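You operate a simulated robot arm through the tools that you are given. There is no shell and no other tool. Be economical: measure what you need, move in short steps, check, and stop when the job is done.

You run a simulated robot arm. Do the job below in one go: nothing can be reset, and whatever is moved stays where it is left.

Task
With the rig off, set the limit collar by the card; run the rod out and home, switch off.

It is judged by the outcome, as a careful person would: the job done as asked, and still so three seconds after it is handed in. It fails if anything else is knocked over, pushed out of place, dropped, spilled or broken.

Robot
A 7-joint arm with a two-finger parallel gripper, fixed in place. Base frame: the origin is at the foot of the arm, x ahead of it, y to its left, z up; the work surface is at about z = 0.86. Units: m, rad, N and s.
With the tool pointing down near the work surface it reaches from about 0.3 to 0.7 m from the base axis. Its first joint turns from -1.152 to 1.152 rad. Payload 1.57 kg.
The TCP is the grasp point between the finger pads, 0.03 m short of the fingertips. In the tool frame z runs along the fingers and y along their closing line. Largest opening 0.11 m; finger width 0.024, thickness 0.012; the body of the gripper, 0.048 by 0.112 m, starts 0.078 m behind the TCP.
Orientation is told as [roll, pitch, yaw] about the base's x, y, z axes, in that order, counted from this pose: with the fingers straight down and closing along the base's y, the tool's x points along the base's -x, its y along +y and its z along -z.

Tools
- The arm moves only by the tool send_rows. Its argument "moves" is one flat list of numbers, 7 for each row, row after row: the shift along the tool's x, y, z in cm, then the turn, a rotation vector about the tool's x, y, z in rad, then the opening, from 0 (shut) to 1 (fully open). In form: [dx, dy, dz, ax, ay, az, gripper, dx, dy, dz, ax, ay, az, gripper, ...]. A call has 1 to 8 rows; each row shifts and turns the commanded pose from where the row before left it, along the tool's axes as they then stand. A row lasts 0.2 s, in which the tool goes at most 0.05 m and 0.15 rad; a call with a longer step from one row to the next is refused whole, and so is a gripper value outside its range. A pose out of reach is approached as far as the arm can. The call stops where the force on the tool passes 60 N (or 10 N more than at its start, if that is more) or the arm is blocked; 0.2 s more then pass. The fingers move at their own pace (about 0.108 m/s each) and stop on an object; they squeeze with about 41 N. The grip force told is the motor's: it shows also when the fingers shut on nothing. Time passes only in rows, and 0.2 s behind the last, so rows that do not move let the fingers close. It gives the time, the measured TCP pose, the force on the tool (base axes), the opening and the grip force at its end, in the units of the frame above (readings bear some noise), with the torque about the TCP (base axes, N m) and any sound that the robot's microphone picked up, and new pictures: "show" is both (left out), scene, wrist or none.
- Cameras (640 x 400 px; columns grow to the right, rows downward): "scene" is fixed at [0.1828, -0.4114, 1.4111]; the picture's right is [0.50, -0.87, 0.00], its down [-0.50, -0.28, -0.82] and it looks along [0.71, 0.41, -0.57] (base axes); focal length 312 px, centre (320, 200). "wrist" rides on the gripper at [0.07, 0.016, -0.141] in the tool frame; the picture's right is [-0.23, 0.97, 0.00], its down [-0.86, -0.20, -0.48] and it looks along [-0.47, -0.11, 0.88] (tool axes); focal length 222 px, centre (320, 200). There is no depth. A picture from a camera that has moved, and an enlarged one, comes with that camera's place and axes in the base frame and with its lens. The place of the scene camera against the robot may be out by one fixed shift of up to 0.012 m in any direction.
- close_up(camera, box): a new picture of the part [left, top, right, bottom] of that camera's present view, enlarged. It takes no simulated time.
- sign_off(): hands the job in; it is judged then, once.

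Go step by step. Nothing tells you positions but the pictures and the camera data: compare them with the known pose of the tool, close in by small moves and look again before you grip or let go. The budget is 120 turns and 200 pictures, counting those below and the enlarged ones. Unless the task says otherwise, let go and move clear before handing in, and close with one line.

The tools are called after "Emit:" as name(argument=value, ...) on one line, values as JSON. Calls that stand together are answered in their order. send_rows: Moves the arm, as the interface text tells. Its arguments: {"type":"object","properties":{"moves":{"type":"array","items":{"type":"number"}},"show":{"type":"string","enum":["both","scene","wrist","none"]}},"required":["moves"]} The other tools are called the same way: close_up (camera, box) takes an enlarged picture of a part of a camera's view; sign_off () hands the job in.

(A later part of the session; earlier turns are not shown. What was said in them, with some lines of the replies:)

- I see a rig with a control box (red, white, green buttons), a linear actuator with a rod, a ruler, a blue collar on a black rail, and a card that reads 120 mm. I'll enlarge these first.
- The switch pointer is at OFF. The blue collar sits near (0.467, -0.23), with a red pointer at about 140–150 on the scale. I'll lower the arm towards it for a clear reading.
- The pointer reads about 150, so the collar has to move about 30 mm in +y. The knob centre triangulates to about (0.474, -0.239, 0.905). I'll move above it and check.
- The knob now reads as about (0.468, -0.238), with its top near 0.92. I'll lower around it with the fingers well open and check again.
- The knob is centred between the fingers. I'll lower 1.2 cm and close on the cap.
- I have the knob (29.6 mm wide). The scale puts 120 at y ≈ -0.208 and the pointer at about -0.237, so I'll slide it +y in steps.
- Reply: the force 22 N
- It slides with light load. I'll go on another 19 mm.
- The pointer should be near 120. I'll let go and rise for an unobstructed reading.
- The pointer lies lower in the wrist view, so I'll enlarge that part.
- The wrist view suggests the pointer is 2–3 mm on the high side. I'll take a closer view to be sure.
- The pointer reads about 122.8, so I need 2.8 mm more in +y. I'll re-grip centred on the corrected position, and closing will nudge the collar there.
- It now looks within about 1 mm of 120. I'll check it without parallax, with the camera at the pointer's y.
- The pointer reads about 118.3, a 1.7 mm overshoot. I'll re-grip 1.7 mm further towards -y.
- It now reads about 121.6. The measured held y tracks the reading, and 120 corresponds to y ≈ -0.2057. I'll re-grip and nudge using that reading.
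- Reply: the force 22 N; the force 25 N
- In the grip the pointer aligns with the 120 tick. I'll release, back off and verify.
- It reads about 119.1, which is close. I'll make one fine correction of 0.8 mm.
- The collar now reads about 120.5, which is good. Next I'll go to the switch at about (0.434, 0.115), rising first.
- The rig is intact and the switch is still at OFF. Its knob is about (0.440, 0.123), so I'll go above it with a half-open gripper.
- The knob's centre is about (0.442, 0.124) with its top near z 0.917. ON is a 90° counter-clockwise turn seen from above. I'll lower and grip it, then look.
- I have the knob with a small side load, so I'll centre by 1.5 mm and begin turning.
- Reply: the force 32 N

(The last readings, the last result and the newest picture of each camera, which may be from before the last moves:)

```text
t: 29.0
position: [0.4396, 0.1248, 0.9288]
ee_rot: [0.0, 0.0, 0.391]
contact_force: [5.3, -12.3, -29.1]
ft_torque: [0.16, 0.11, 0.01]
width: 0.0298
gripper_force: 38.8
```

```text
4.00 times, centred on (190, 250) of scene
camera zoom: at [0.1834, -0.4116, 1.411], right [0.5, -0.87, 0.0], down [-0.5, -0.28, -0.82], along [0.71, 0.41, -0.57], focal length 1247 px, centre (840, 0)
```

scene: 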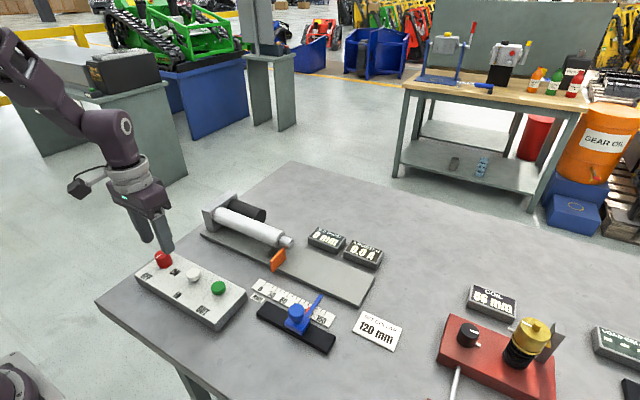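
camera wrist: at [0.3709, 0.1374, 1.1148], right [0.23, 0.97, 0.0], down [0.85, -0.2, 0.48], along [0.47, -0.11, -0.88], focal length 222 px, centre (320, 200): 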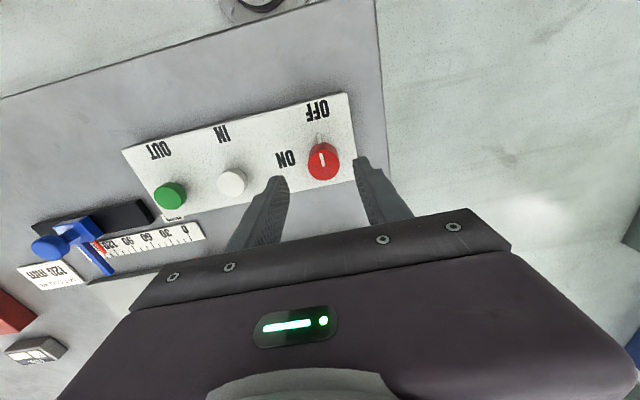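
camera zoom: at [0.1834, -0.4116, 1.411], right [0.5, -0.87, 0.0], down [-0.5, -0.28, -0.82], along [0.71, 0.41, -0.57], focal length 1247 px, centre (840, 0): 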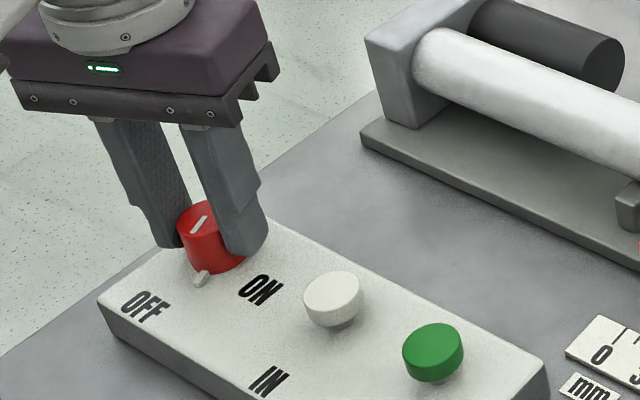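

It is turning with the knob. I'll carry on to 90°.

Emit:
send_rows(moves=[0, -0.06, 0.1, 0, 0, -0.1312, 0.15, 0, 0, 0, 0, 0, -0.1312, 0.15, 0, 0, 0, 0, 0, -0.1312, 0.15, 0, 0, 0, 0, 0, -0.1312, 0.15, 0, 0, 0, 0, 0, 0, 0.15], show="none")

Emit:
send_rows(moves=[0, 0, 0, 0, 0, -0.1312, 0.15, 0, 0, 0, 0, 0, -0.1312, 0.15, 0, 0, 0, 0, 0, -0.1312, 0.15, 0, 0, 0, 0, 0, -0.1312, 0.15, 0, 0, 0, 0, 0, -0.1312, 0.15, 0, 0, 0, 0, 0, 0, 0.15])

Emit:
close_up(camera="scene", box=[110, 200, 270, 300])

```text
t: 30.2
position: [0.4395, 0.1251, 0.9303]
ee_rot: [-0.002, -0.002, 0.916]
contact_force: [3.2, -14.3, 26.2]
ft_torque: [-0.28, 0.37, 0.04]
width: 0.0297
gripper_force: 39.2
```

```text
t: 31.6
position: [0.4399, 0.1257, 0.9301]
ee_rot: [0.001, 0.0, 1.573]
contact_force: [9.8, -14.7, 12.2]
ft_torque: [-0.06, 0.02, 0.01]
width: 0.0296
gripper_force: 39.1
camera wrist: at [0.4248, 0.0551, 1.0694], right [-0.97, 0.23, 0.0], down [0.2, 0.86, 0.48], along [0.11, 0.47, -0.88], focal length 222 px, centre (320, 200)
```

scene: 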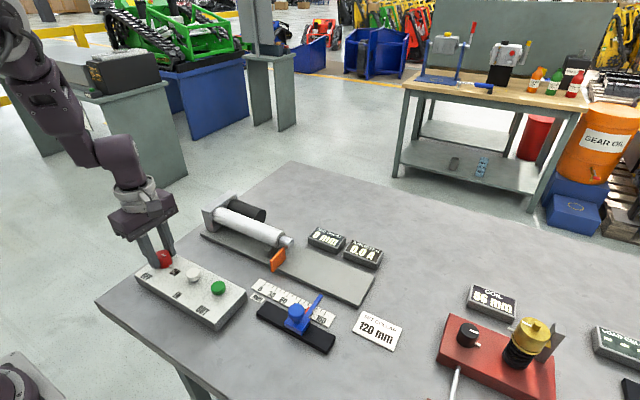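
wrist: 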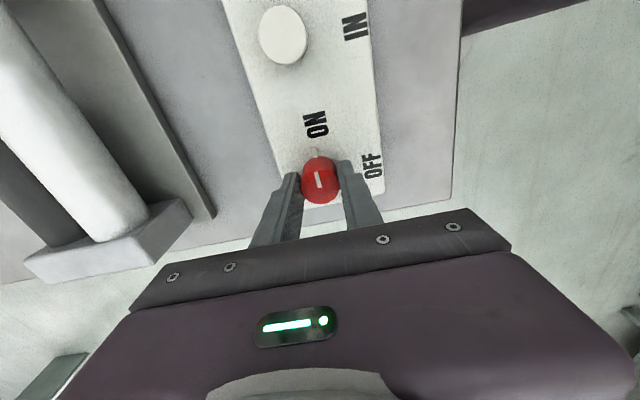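

```text
4.00 times, centred on (190, 250) of scene
camera zoom: at [0.1829, -0.4119, 1.411], right [0.5, -0.87, 0.0], down [-0.5, -0.28, -0.82], along [0.71, 0.41, -0.57], focal length 1247 px, centre (840, 0)
```

zoom: 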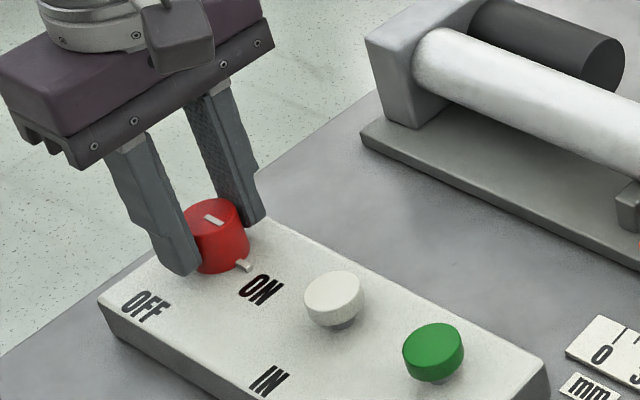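

The pointer is at ON. I'll release, rise, close the fingers and move towards the OUT button for a look, checking the displays too.

Emit:
send_rows(moves=[0, 0, 0, 0, 0, 0, 0.5, 0, 0, 0, 0, 0, 0, 0.5, 0, 0, -4, 0, 0, 0, 0.5, 0, 0, -4, 0, 0, 0, 0.5, 4, 0, 0, 0, 0, 0, 0.0, 4, 0, 0, 0, 0, 0, 0.0, 4, 0, 0, 0, 0, 0, 0.0, 0, 0, 0, 0, 0, 0, 0])

Emit:
close_up(camera="scene", box=[230, 210, 420, 330])

Emit:
close_up(camera="scene", box=[110, 220, 270, 320])

```text
t: 33.4
position: [0.4411, 0.0047, 1.0075]
ee_rot: [0.0, 0.0, 1.571]
contact_force: [-0.3, 0.5, -0.4]
ft_torque: [0.03, -0.02, 0.0]
width: 0.0
gripper_force: 21.6
camera wrist: at [0.4255, -0.0654, 1.1481], right [-0.97, 0.23, 0.0], down [0.2, 0.86, 0.48], along [0.11, 0.47, -0.88], focal length 222 px, centre (320, 200)
```

scene: 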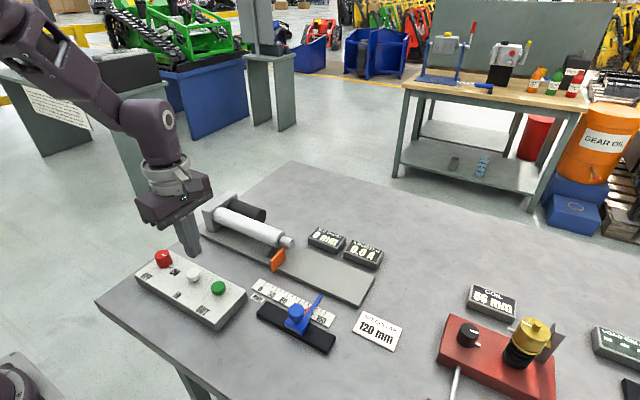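
wrist: 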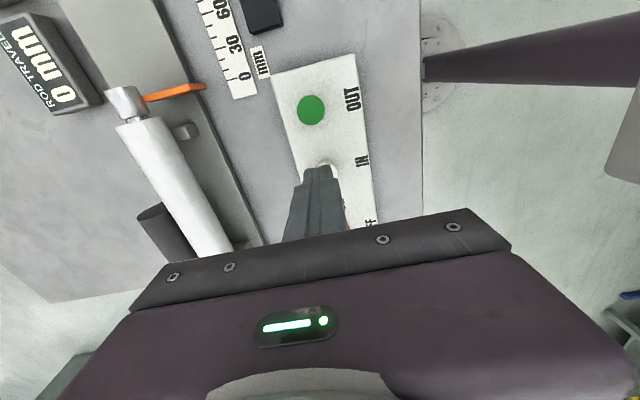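

```text
3.33 times, centred on (325, 270) of scene
camera zoom: at [0.1828, -0.4115, 1.4111], right [0.5, -0.87, 0.0], down [-0.5, -0.28, -0.82], along [0.71, 0.41, -0.57], focal length 1039 px, centre (303, -33)
```

zoom: 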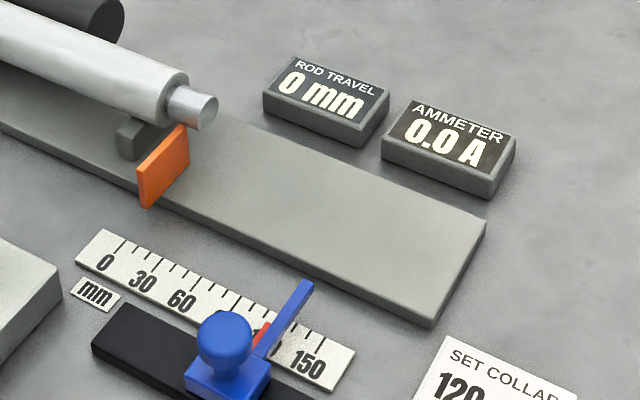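

```text
4.00 times, centred on (190, 270) of scene
camera zoom: at [0.1828, -0.4115, 1.4111], right [0.5, -0.87, 0.0], down [-0.5, -0.28, -0.82], along [0.71, 0.41, -0.57], focal length 1247 px, centre (840, -80)
```

zoom: 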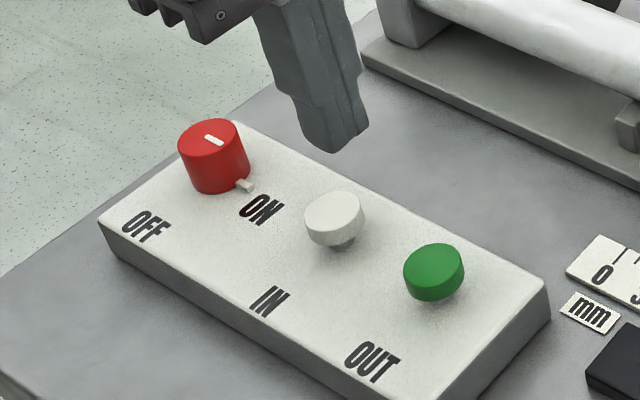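

The switch is ON with the meters at zero. The OUT button is about (0.441, -0.041), so I'll position just above it.

Emit:
send_rows(moves=[4.55, 0, 0, 0, 0, 0, 0, 0, 0, 3, 0, 0, 0, 0, 0, 0, 3, 0, 0, 0, 0, 0, 0, 0, 0, 0, 0, 0], show="wrist")

Emit:
close_up(camera="scene", box=[140, 220, 300, 320])

```text
t: 34.4
position: [0.4393, -0.0389, 0.9477]
ee_rot: [-0.001, -0.001, 1.572]
contact_force: [0.0, -0.6, 0.6]
ft_torque: [0.02, -0.03, 0.03]
width: 0.0
gripper_force: 21.2
camera wrist: at [0.4249, -0.1086, 1.0888], right [-0.97, 0.23, 0.0], down [0.2, 0.85, 0.48], along [0.11, 0.47, -0.88], focal length 222 px, centre (320, 200)
```

wrist: 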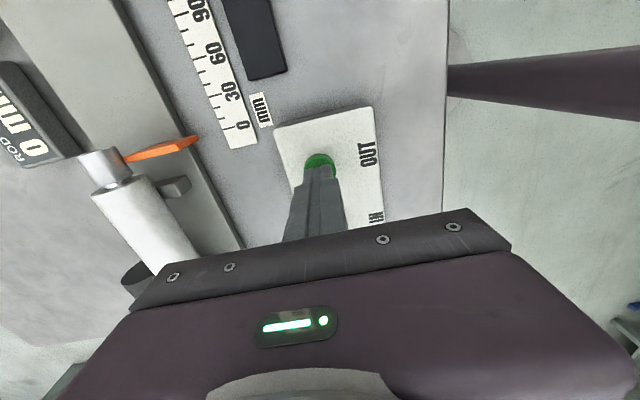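

```text
4.00 times, centred on (220, 270) of scene
camera zoom: at [0.1828, -0.4114, 1.4111], right [0.5, -0.87, 0.0], down [-0.5, -0.28, -0.82], along [0.71, 0.41, -0.57], focal length 1247 px, centre (720, -80)
```

zoom: 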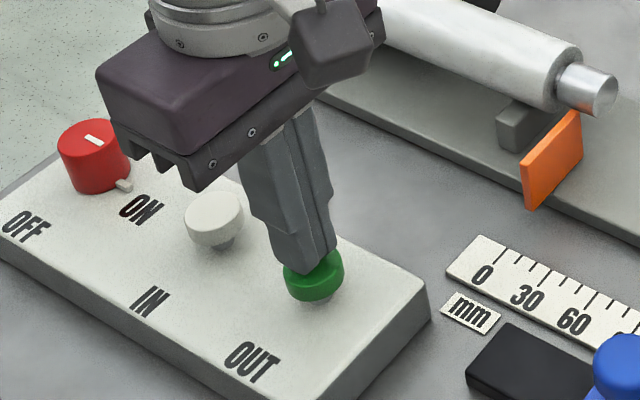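

The tip is over the green button. I'll press in small steps and watch the force and meters.

Emit:
send_rows(moves=[0.2, 0, 0.5, 0, 0, 0, 0, 0, 0, 0.4, 0, 0, 0, 0], show="none")

Emit:
send_rows(moves=[0, 0, 0.3, 0, 0, 0, 0], show="scene")

Emit:
close_up(camera="scene", box=[200, 200, 400, 325])

```text
t: 35.0
position: [0.4394, -0.0415, 0.9395]
ee_rot: [0.0, 0.0, 1.573]
contact_force: [0.3, 1.5, 1.2]
ft_torque: [-0.01, -0.02, -0.02]
width: 0.0
gripper_force: 20.9
heard: click
```

```text
t: 35.4
position: [0.439, -0.0405, 0.9363]
ee_rot: [-0.002, 0.001, 1.571]
contact_force: [1.7, 1.0, 2.6]
ft_torque: [0.08, 0.02, -0.02]
width: 0.0
gripper_force: 21.0
```

scene: 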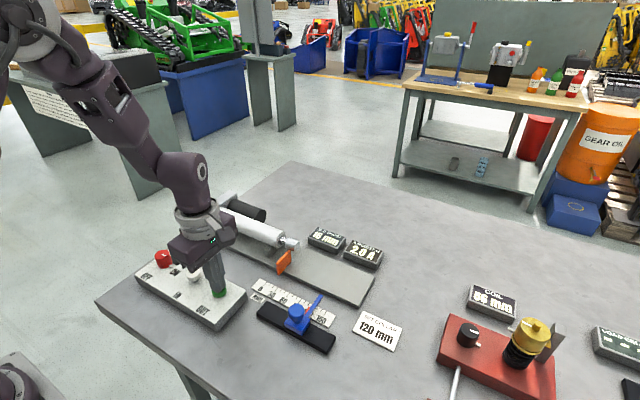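

```text
3.20 times, centred on (300, 262) of scene
camera zoom: at [0.1828, -0.4114, 1.4111], right [0.5, -0.87, 0.0], down [-0.5, -0.28, -0.82], along [0.71, 0.41, -0.57], focal length 997 px, centre (384, 0)
```

zoom: 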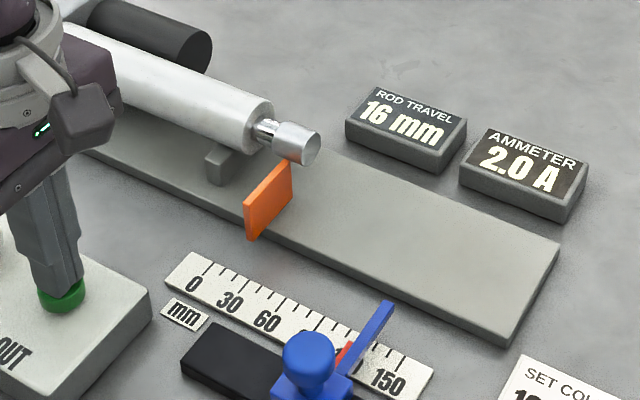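

The rod is running out (16 mm, 2.0 A). I'll hold and watch in short steps.

Emit:
send_rows(moves=[0, 0, 0, 0, 0, 0, 0, 0, 0, 0, 0, 0, 0, 0, 0, 0, 0, 0, 0, 0, 0], show="none")

Emit:
close_up(camera="scene", box=[200, 200, 400, 325])

```text
t: 36.2
position: [0.4394, -0.0406, 0.9367]
ee_rot: [0.0, 0.0, 1.571]
contact_force: [0.2, 0.1, 2.1]
ft_torque: [0.01, -0.01, 0.01]
width: 0.0
gripper_force: 21.0
```

```text
3.20 times, centred on (300, 262) of scene
camera zoom: at [0.1828, -0.4114, 1.4111], right [0.5, -0.87, 0.0], down [-0.5, -0.28, -0.82], along [0.71, 0.41, -0.57], focal length 997 px, centre (384, 0)
```

zoom: 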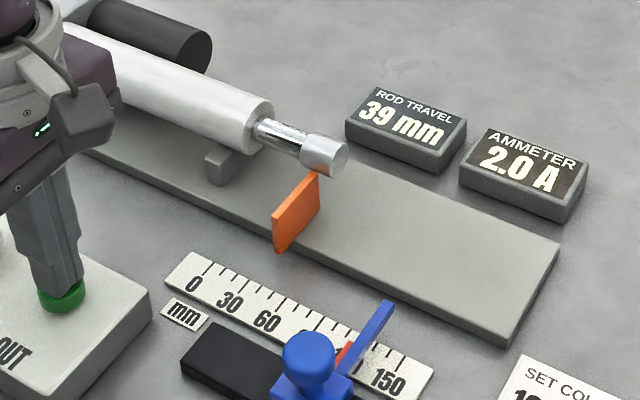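

It travels about 29 mm/s. I'll hold for 1.8 s and then check finely.

Emit:
send_rows(moves=[0, 0, 0, 0, 0, 0, 0, 0, 0, 0, 0, 0, 0, 0, 0, 0, 0, 0, 0, 0, 0, 0, 0, 0, 0, 0, 0, 0, 0, 0, 0, 0, 0, 0, 0, 0, 0, 0, 0, 0, 0, 0, 0, 0, 0, 0, 0, 0, 0, 0, 0, 0, 0, 0, 0, 0], show="none")

Emit:
close_up(camera="scene", box=[200, 200, 400, 325])

```text
t: 38.0
position: [0.4402, -0.0416, 0.938]
ee_rot: [0.001, 0.001, 1.571]
contact_force: [0.1, -0.9, 1.5]
ft_torque: [-0.01, 0.02, -0.01]
width: 0.0001
gripper_force: 21.1
```

```text
3.20 times, centred on (300, 262) of scene
camera zoom: at [0.1828, -0.4114, 1.4111], right [0.5, -0.87, 0.0], down [-0.5, -0.28, -0.82], along [0.71, 0.41, -0.57], focal length 997 px, centre (384, 0)
```

zoom: 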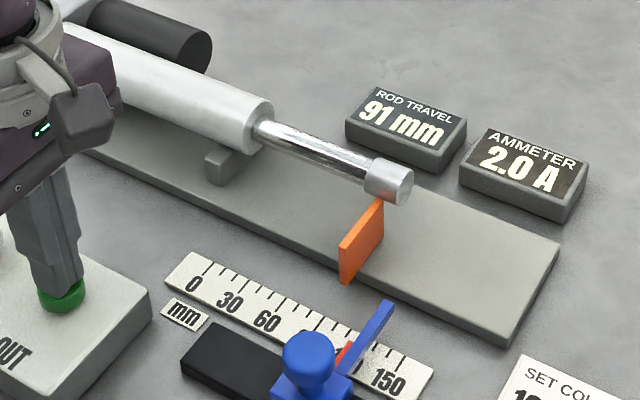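

It is at 91 mm. I'll hold another 0.8 s.

Emit:
send_rows(moves=[0, 0, 0, 0, 0, 0, 0, 0, 0, 0, 0, 0, 0, 0, 0, 0, 0, 0, 0, 0, 0], show="none")

Emit:
close_up(camera="scene", box=[200, 200, 400, 325])

```text
t: 38.8
position: [0.4403, -0.0411, 0.9368]
ee_rot: [0.001, 0.001, 1.571]
contact_force: [0.3, -0.6, 1.4]
ft_torque: [-0.03, -0.01, -0.01]
width: 0.0001
gripper_force: 21.2
```

```text
3.20 times, centred on (300, 262) of scene
camera zoom: at [0.1828, -0.4114, 1.4111], right [0.5, -0.87, 0.0], down [-0.5, -0.28, -0.82], along [0.71, 0.41, -0.57], focal length 997 px, centre (384, 0)
```

zoom: 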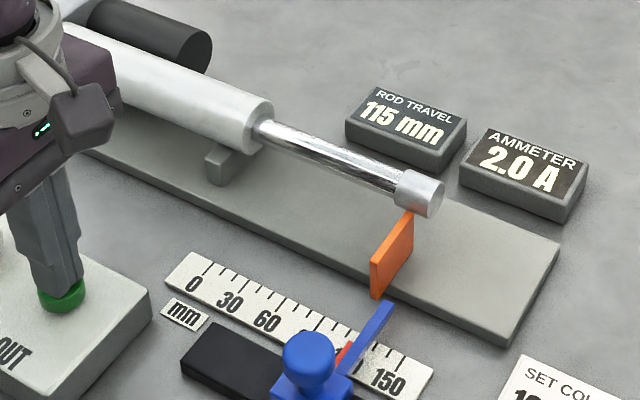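

It is at 115 mm. I'll take another 0.4 s, during which it should meet the collar.

Emit:
send_rows(moves=[0, 0, 0, 0, 0, 0, 0], show="none")

Emit:
close_up(camera="scene", box=[200, 200, 400, 325])

```text
t: 39.2
position: [0.4402, -0.0407, 0.9357]
ee_rot: [0.0, 0.0, 1.572]
contact_force: [-0.7, 0.1, 1.6]
ft_torque: [0.0, 0.02, -0.01]
width: 0.0002
gripper_force: 21.7
```

```text
3.20 times, centred on (300, 262) of scene
camera zoom: at [0.1828, -0.4114, 1.4111], right [0.5, -0.87, 0.0], down [-0.5, -0.28, -0.82], along [0.71, 0.41, -0.57], focal length 997 px, centre (384, 0)
```

zoom: 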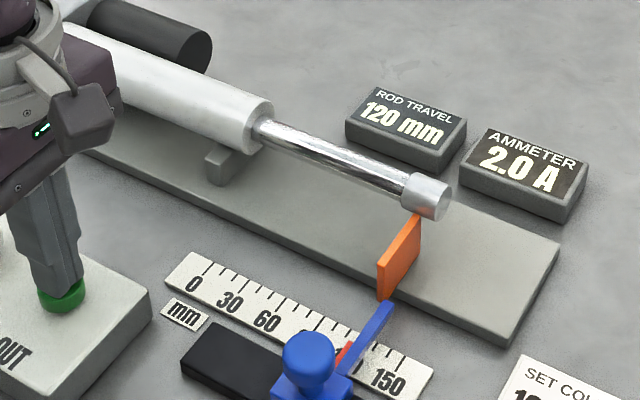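

The travel stopped at 120 mm against the collar, so I'll let go of the button now and check.

Emit:
send_rows(moves=[0, 0, -2, 0, 0, 0, 0, 0, 0, -2, 0, 0, 0, 0], show="none")

Emit:
close_up(camera="scene", box=[200, 200, 400, 325])

```text
t: 39.8
position: [0.4405, -0.0428, 0.9762]
ee_rot: [0.002, -0.001, 1.571]
contact_force: [0.2, 0.1, -0.1]
ft_torque: [0.0, 0.01, -0.02]
width: 0.0
gripper_force: 21.5
```

```text
3.20 times, centred on (300, 262) of scene
camera zoom: at [0.1828, -0.4114, 1.4111], right [0.5, -0.87, 0.0], down [-0.5, -0.28, -0.82], along [0.71, 0.41, -0.57], focal length 997 px, centre (384, 0)
```

zoom: 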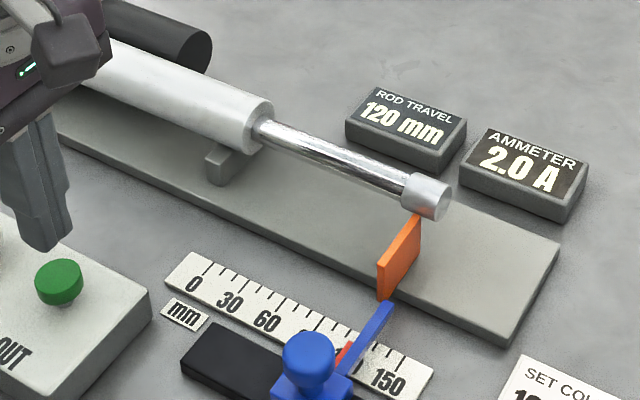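

The rod is at 120 mm but the current still shows 2.0 A, so OUT appears to have latched. I'll go to IN, about 71 mm further in +y.

Emit:
send_rows(moves=[-3.6, 0, 0, 0, 0, 0, 0, -3.5, 0, 0, 0, 0, 0, 0, 0, 0, 2.3, 0, 0, 0, 0], show="wrist")

Emit:
close_up(camera="scene", box=[140, 220, 300, 320])

Emit:
close_up(camera="scene", box=[200, 200, 400, 325])

```text
t: 40.6
position: [0.4383, 0.0276, 0.9548]
ee_rot: [0.0, 0.0, 1.57]
contact_force: [-0.5, 0.4, 0.5]
ft_torque: [0.03, -0.02, 0.0]
width: 0.0
gripper_force: 20.9
camera wrist: at [0.4229, -0.0421, 1.0951], right [-0.97, 0.23, 0.0], down [0.2, 0.86, 0.48], along [0.11, 0.47, -0.88], focal length 222 px, centre (320, 200)
```

wrist: 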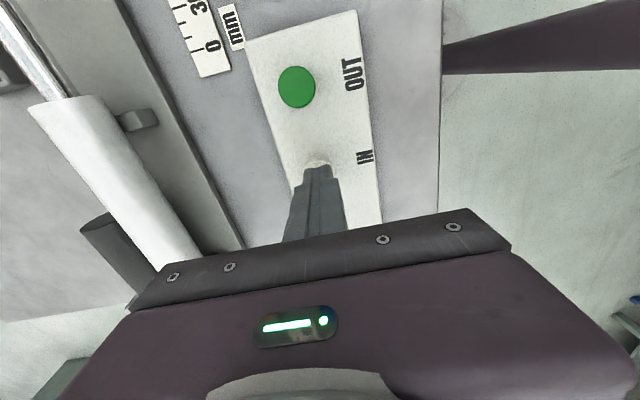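

```text
4.00 times, centred on (220, 270) of scene
camera zoom: at [0.1828, -0.4114, 1.4111], right [0.5, -0.87, 0.0], down [-0.5, -0.28, -0.82], along [0.71, 0.41, -0.57], focal length 1247 px, centre (720, -80)
```

zoom: 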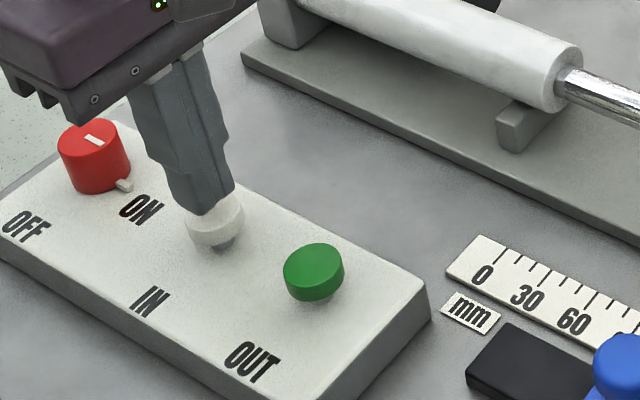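

```text
3.20 times, centred on (300, 262) of scene
camera zoom: at [0.1828, -0.4114, 1.4111], right [0.5, -0.87, 0.0], down [-0.5, -0.28, -0.82], along [0.71, 0.41, -0.57], focal length 997 px, centre (384, 0)
```

zoom: 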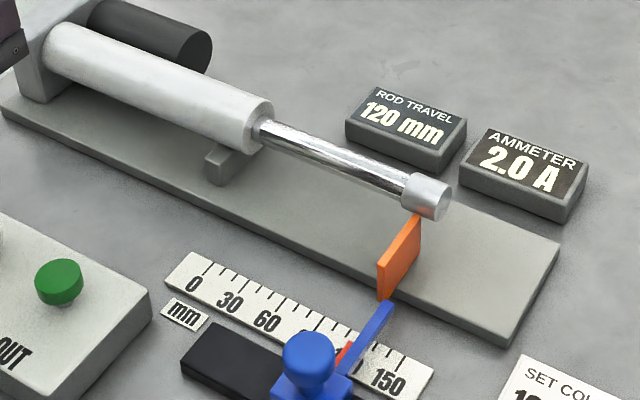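

The tip is over IN, so I'll press it.

Emit:
send_rows(moves=[0.2, 0, 1.0, 0, 0, 0, 0, 0, 0, 0.5, 0, 0, 0, 0, 0, 0, 0.3, 0, 0, 0, 0], show="none")

Emit:
close_up(camera="scene", box=[200, 200, 400, 325])

```text
t: 41.4
position: [0.4399, 0.0269, 0.9355]
ee_rot: [-0.003, 0.0, 1.573]
contact_force: [0.0, -0.3, 10.6]
ft_torque: [0.02, 0.02, 0.1]
width: 0.0001
gripper_force: 20.9
heard: click
```

```text
3.20 times, centred on (300, 262) of scene
camera zoom: at [0.1827, -0.4114, 1.4112], right [0.5, -0.87, 0.0], down [-0.5, -0.28, -0.82], along [0.71, 0.41, -0.57], focal length 997 px, centre (384, 0)
```

zoom: 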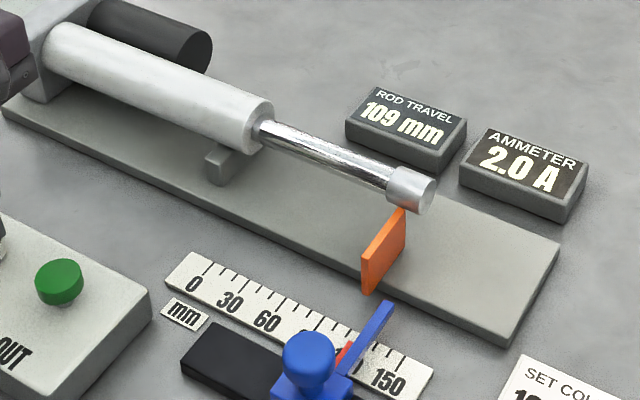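

The rod is coming home. I'll release and use the time to move towards the switch, since it seems to be latched.

Emit:
send_rows(moves=[0, 0, -3, 0, 0, 0, 0, 0, 0, -3, 0, 0, 0, 0.5, -3, 0, 0, 0, 0, 0, 0.5, -3, 0, 0, 0, 0, 0, 0.5, -3, 0, 0, 0, 0, 0, 0.5], show="wrist")

Emit:
close_up(camera="scene", box=[200, 200, 400, 325])

```text
t: 42.6
position: [0.4386, 0.1149, 0.9955]
ee_rot: [0.0, 0.001, 1.57]
contact_force: [0.3, 0.7, 0.6]
ft_torque: [-0.03, -0.01, 0.01]
width: 0.055
gripper_force: 0.0
camera wrist: at [0.4237, 0.0444, 1.1362], right [-0.97, 0.23, 0.0], down [0.2, 0.85, 0.48], along [0.11, 0.47, -0.88], focal length 222 px, centre (320, 200)
```

wrist: 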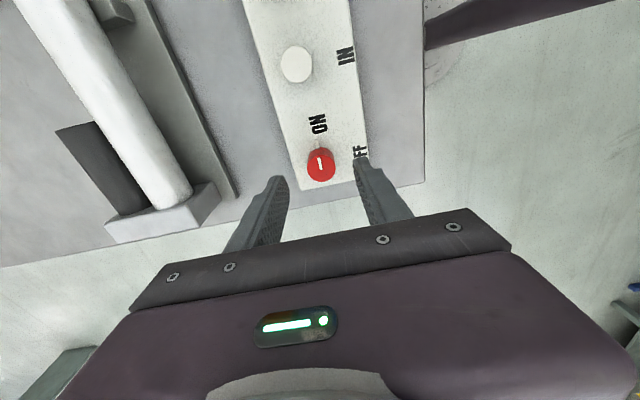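

```text
3.20 times, centred on (300, 262) of scene
camera zoom: at [0.1828, -0.4114, 1.4111], right [0.5, -0.87, 0.0], down [-0.5, -0.28, -0.82], along [0.71, 0.41, -0.57], focal length 997 px, centre (384, 0)
```

zoom: 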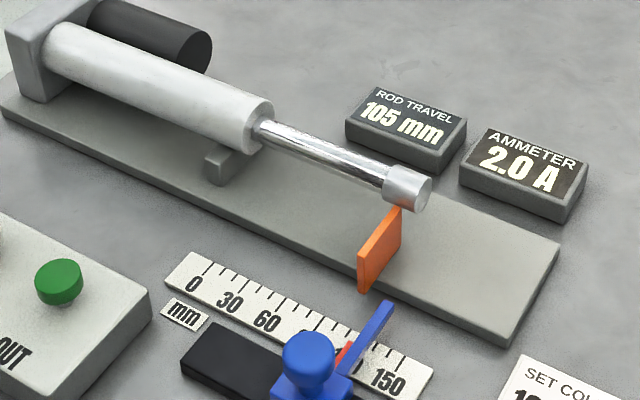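

IN is hold-to-run, as the rod stopped at 105 mm. I'll go back and hold it down.

Emit:
send_rows(moves=[3, 0, 0, 0, 0, 0, 0, 3, 0, 0, 0, 0, 0, 0, 3, 0, 0, 0, 0, 0, 0, 0, 0, 3, 0, 0, 0, 0, 0, 0, 2.0, 0, 0, 0, 0, 0, 0, 1.0, 0, 0, 0, 0, 0, 0, 0, 0, 0, 0, 0, 0, 0, 0, 0, 0, 0, 0], show="none")

Emit:
close_up(camera="scene", box=[200, 200, 400, 325])

```text
t: 44.4
position: [0.438, 0.0275, 0.9352]
ee_rot: [0.0, -0.001, 1.572]
contact_force: [-0.1, 1.0, 15.1]
ft_torque: [0.02, 0.01, -0.15]
width: 0.0
gripper_force: 21.3
heard: click
```

```text
3.20 times, centred on (300, 262) of scene
camera zoom: at [0.1826, -0.4114, 1.4112], right [0.5, -0.87, 0.0], down [-0.5, -0.28, -0.82], along [0.71, 0.41, -0.57], focal length 997 px, centre (384, 0)
```

zoom: 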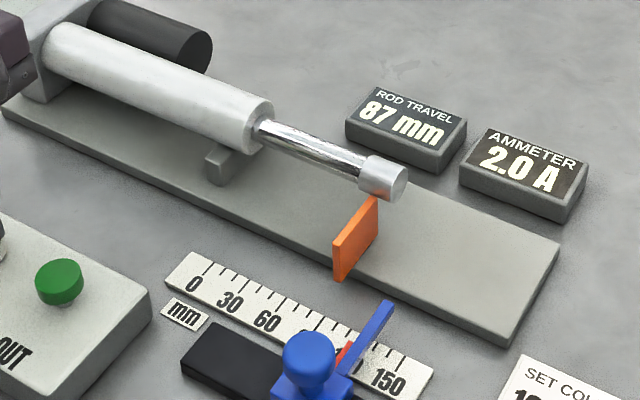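

It is retracting (87 mm). I'll hold for two stretches of 1.8 and 1.4 s.

Emit:
send_rows(moves=[0, 0, 0, 0, 0, 0, 0, 0, 0, 0, 0, 0, 0, 0, 0, 0, 0, 0, 0, 0, 0, 0, 0, 0, 0, 0, 0, 0, 0, 0, 0, 0, 0, 0, 0, 0, 0, 0, 0, 0, 0, 0, 0, 0, 0, 0, 0, 0, 0, 0, 0, 0, 0, 0, 0, 0], show="none")

Emit:
send_rows(moves=[0, 0, 0, 0, 0, 0, 0, 0, 0, 0, 0, 0, 0, 0, 0, 0, 0, 0, 0, 0, 0, 0, 0, 0, 0, 0, 0, 0], show="none")

Emit:
close_up(camera="scene", box=[200, 200, 400, 325])

```text
t: 46.2
position: [0.4389, 0.0262, 0.9352]
ee_rot: [-0.002, -0.001, 1.571]
contact_force: [2.9, -0.2, 16.8]
ft_torque: [-0.02, -0.09, -0.04]
width: 0.0001
gripper_force: 21.3
```

```text
t: 47.2
position: [0.4394, 0.0269, 0.9357]
ee_rot: [0.0, 0.0, 1.571]
contact_force: [2.9, -0.6, 16.9]
ft_torque: [0.0, -0.11, 0.09]
width: 0.0
gripper_force: 21.4
```

```text
3.20 times, centred on (300, 262) of scene
camera zoom: at [0.1827, -0.4115, 1.4111], right [0.5, -0.87, 0.0], down [-0.5, -0.28, -0.82], along [0.71, 0.41, -0.57], focal length 997 px, centre (384, 0)
```

zoom: 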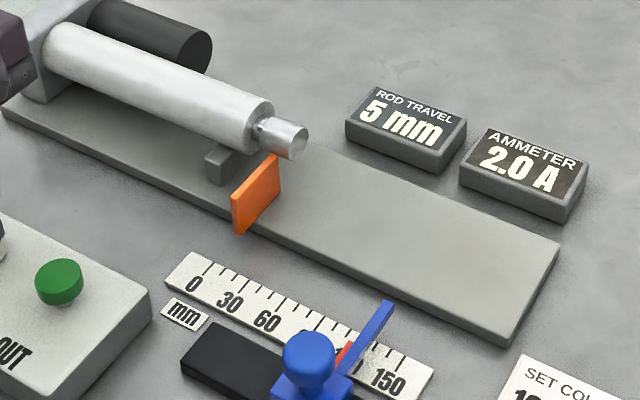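

It is at 5 mm, nearly home. I'll hold 0.4 s more.

Emit:
send_rows(moves=[0, 0, 0, 0, 0, 0, 0], show="none")

Emit:
close_up(camera="scene", box=[200, 200, 400, 325])

```text
t: 47.6
position: [0.4391, 0.026, 0.9354]
ee_rot: [0.0, 0.0, 1.572]
contact_force: [3.6, 0.0, 16.7]
ft_torque: [-0.03, -0.13, 0.04]
width: 0.0001
gripper_force: 21.4
```

```text
3.20 times, centred on (300, 262) of scene
camera zoom: at [0.1827, -0.4115, 1.4112], right [0.5, -0.87, 0.0], down [-0.5, -0.28, -0.82], along [0.71, 0.41, -0.57], focal length 997 px, centre (384, 0)
```

zoom: 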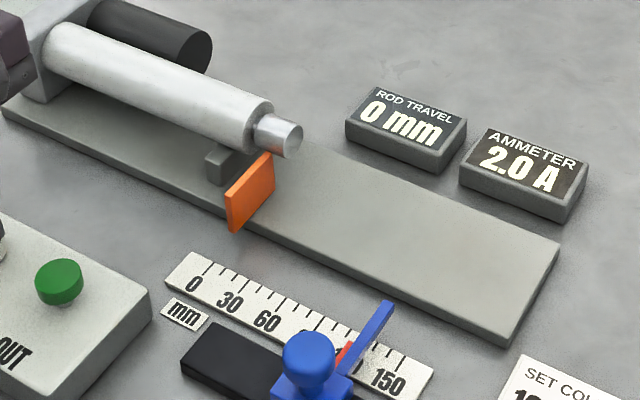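

The rod is home at 0 mm. I'll release and go back over the switch, half open.

Emit:
send_rows(moves=[0, 0, -3, 0, 0, 0, 0, 0, 0, -3, 0, 0, 0, 0.5, -3.3, 0, 0, 0, 0, 0, 0.5, -3.3, 0, 0, 0, 0, 0, 0.5, -3.2, -0.1, 0, 0, 0, 0, 0.5, 0, 0, 2, 0, 0, 0, 0.5, 0, 0, 0, 0, 0, 0, 0.5], show="wrist")

Emit:
close_up(camera="wrist", box=[240, 80, 440, 205])

Emit:
close_up(camera="scene", box=[200, 200, 400, 325])

```text
t: 49.2
position: [0.4407, 0.1224, 0.9767]
ee_rot: [0.001, 0.0, 1.571]
contact_force: [0.4, -0.2, -0.5]
ft_torque: [-0.03, 0.0, 0.0]
width: 0.055
gripper_force: 0.1
camera wrist: at [0.4253, 0.0528, 1.1174], right [-0.97, 0.23, 0.0], down [0.2, 0.86, 0.48], along [0.11, 0.47, -0.88], focal length 222 px, centre (320, 200)
```

wrist: 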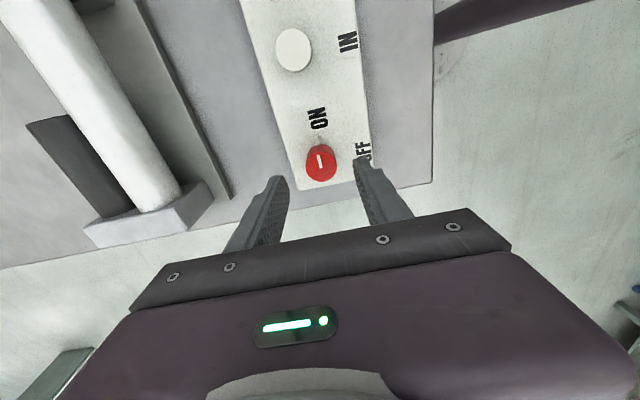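

```text
3.20 times, centred on (340, 142) of wrist
camera zoom: at [0.4253, 0.0528, 1.1174], right [-0.97, 0.23, 0.0], down [0.2, 0.86, 0.48], along [0.11, 0.47, -0.88], focal length 711 px, centre (256, 384)
```

zoom: 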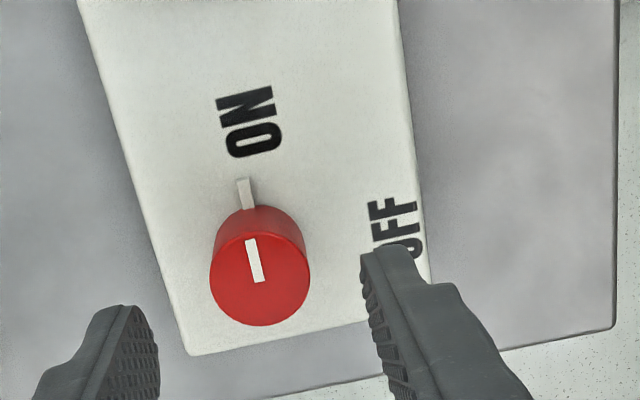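

```text
3.20 times, centred on (300, 262) of scene
camera zoom: at [0.1828, -0.4114, 1.4111], right [0.5, -0.87, 0.0], down [-0.5, -0.28, -0.82], along [0.71, 0.41, -0.57], focal length 997 px, centre (384, 0)
```

zoom: 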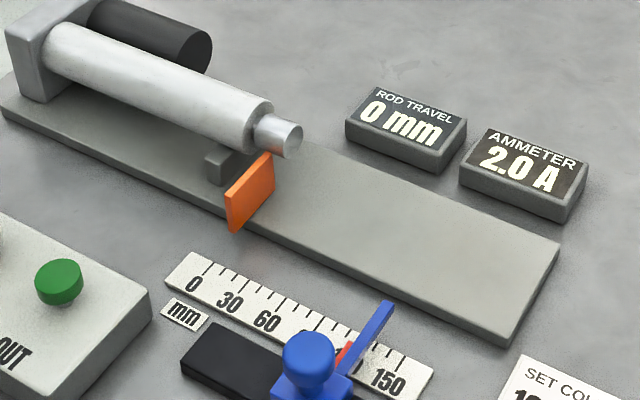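

The knob is under the gripper, so I'll lower and grip it.

Emit:
send_rows(moves=[-0.15, 0, 2.3, 0, 0, 0, 0.5, 0, 0, 2.3, 0, 0, 0, 0.5, 0, 0, 0, 0, 0, 0, 0.5, 0, 0, 0, 0, 0, 0, 0.15, 0, 0, 0, 0, 0, 0, 0.15], show="none")

Emit:
send_rows(moves=[0, 0, 0, 0, 0, 0.1309, 0.15, 0, 0, 0, 0, 0, 0.1309, 0.15, 0, 0, 0, 0, 0, 0.1309, 0.15, 0, 0, 0, 0, 0, 0.1309, 0.15, 0, 0, 0, 0, 0, 0, 0.15], show="none")

Emit:
close_up(camera="scene", box=[110, 200, 270, 300])

```text
t: 50.4
position: [0.4385, 0.1245, 0.9303]
ee_rot: [0.004, 0.0, 1.571]
contact_force: [-14.0, 2.7, -3.1]
ft_torque: [0.19, -0.17, -0.01]
width: 0.0298
gripper_force: 39.0
```

```text
t: 51.6
position: [0.4414, 0.126, 0.9298]
ee_rot: [0.0, 0.0, 1.044]
contact_force: [-17.4, 2.7, 19.6]
ft_torque: [-0.35, 1.17, -0.03]
width: 0.0297
gripper_force: 39.8
```

```text
4.00 times, centred on (190, 250) of scene
camera zoom: at [0.1821, -0.4115, 1.4112], right [0.5, -0.87, 0.0], down [-0.5, -0.28, -0.82], along [0.71, 0.41, -0.57], focal length 1247 px, centre (840, 0)
```

zoom: 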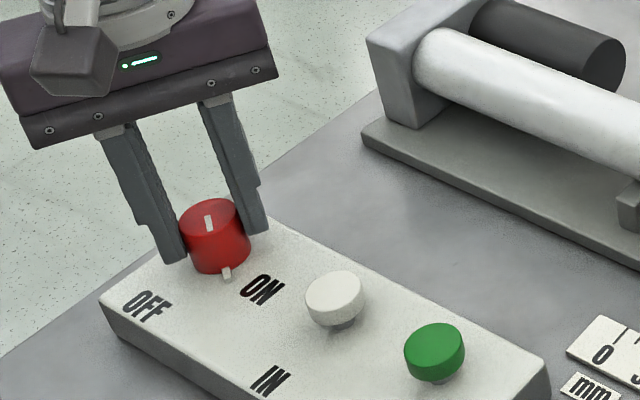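

The knob is turning back, so I'll finish the remaining 60°.

Emit:
send_rows(moves=[0, 0, 0, 0, 0, 0.1309, 0.15, 0, 0, 0, 0, 0, 0.1309, 0.15, 0, 0, 0, 0, 0, 0.1309, 0.15, 0, 0, 0, 0, 0, 0.1309, 0.15, 0, 0, 0, 0, 0, 0, 0.15], show="none")

Emit:
send_rows(moves=[0, 0, 0, 0, 0, 0.1309, 0.15, 0, 0, 0, 0, 0, 0.1309, 0.15, 0, 0, 0, 0, 0, 0.1309, 0.15, 0, 0, 0, 0, 0, 0.1309, 0.15, 0, 0, 0, 0, 0, 0, 0.15], show="none")

Emit:
close_up(camera="scene", box=[110, 200, 270, 300])

Emit:
close_up(camera="scene", box=[200, 200, 400, 325])

```text
t: 52.8
position: [0.441, 0.125, 0.9281]
ee_rot: [0.0, -0.003, 0.521]
contact_force: [-10.3, -6.4, 25.2]
ft_torque: [0.21, 0.4, 0.01]
width: 0.0298
gripper_force: 38.9
```

```text
t: 54.0
position: [0.4414, 0.1254, 0.9295]
ee_rot: [0.0, 0.0, -0.003]
contact_force: [1.4, -19.5, 4.7]
ft_torque: [-0.12, -1.14, 0.12]
width: 0.0295
gripper_force: 39.4
```

```text
4.00 times, centred on (190, 250) of scene
camera zoom: at [0.1828, -0.412, 1.411], right [0.5, -0.87, 0.0], down [-0.5, -0.28, -0.82], along [0.71, 0.41, -0.57], focal length 1247 px, centre (840, 0)
```

zoom: 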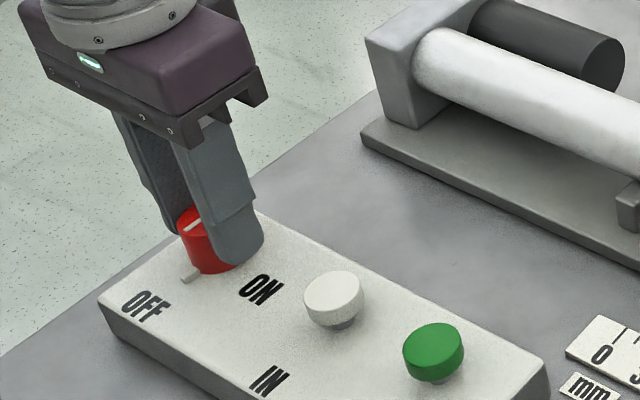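

```text
3.20 times, centred on (300, 262) of scene
camera zoom: at [0.1828, -0.412, 1.411], right [0.5, -0.87, 0.0], down [-0.5, -0.28, -0.82], along [0.71, 0.41, -0.57], focal length 997 px, centre (384, 0)
```

zoom: 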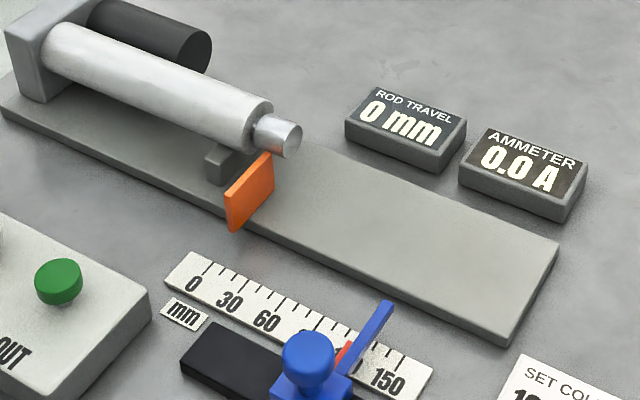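

The switch is at OFF, the ammeter shows 0.0 A and the rod is home. I'll release, rise clear and take a last look.

Emit:
send_rows(moves=[0, 0, 0, 0, 0, 0, 0.5, 0, 0, 0, 0, 0, 0, 0.5, 0, 0, -4, 0, 0, 0, 0.5, 0, 0, -4, 0, 0, 0, 0.5, 3, 0, -4, 0, 0, 0, 0.5, 0, 0, 0, 0, 0, 0, 0.5], show="scene")

Emit:
close_up(camera="scene", box=[120, 210, 400, 370])

```text
t: 55.4
position: [0.4092, 0.1258, 1.0502]
ee_rot: [0.001, 0.001, 0.0]
contact_force: [0.3, -0.9, -0.6]
ft_torque: [-0.03, -0.01, -0.02]
width: 0.0551
gripper_force: 0.1
```

scene: 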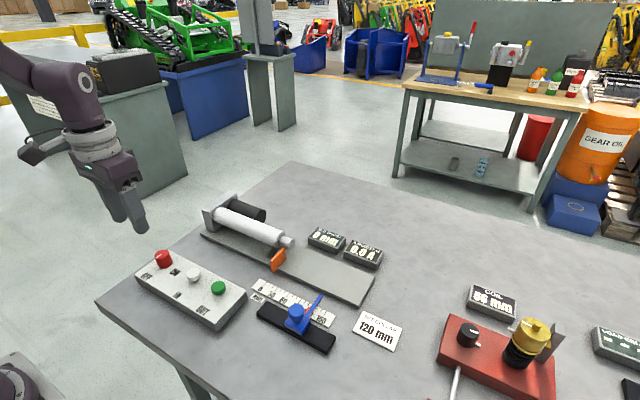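

```text
2.29 times, centred on (260, 290) of scene
camera zoom: at [0.1828, -0.4114, 1.4111], right [0.5, -0.87, 0.0], down [-0.5, -0.28, -0.82], along [0.71, 0.41, -0.57], focal length 712 px, centre (457, -6)
```

zoom: 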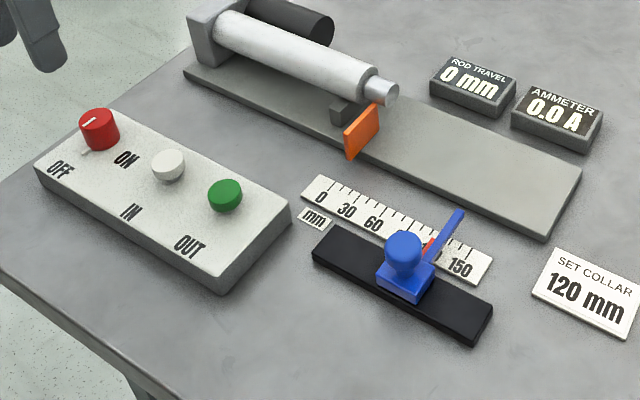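

The collar is at 120, the rod is home at 0 mm, the switch is at OFF with 0.0 A, and the arm is clear. I'm handing in.

Emit:
sign_off()

```text
The job is handed in.
```

The limit collar was set to the card's 120 mm with the rig off (the pointer read about 120.5 mm). The rod ran out and stopped at 120 mm, came home to 0 mm, and the rig is switched off. On the way home I let go of IN early, thinking it had latched; the rod paused at 105 mm until I pressed it again.
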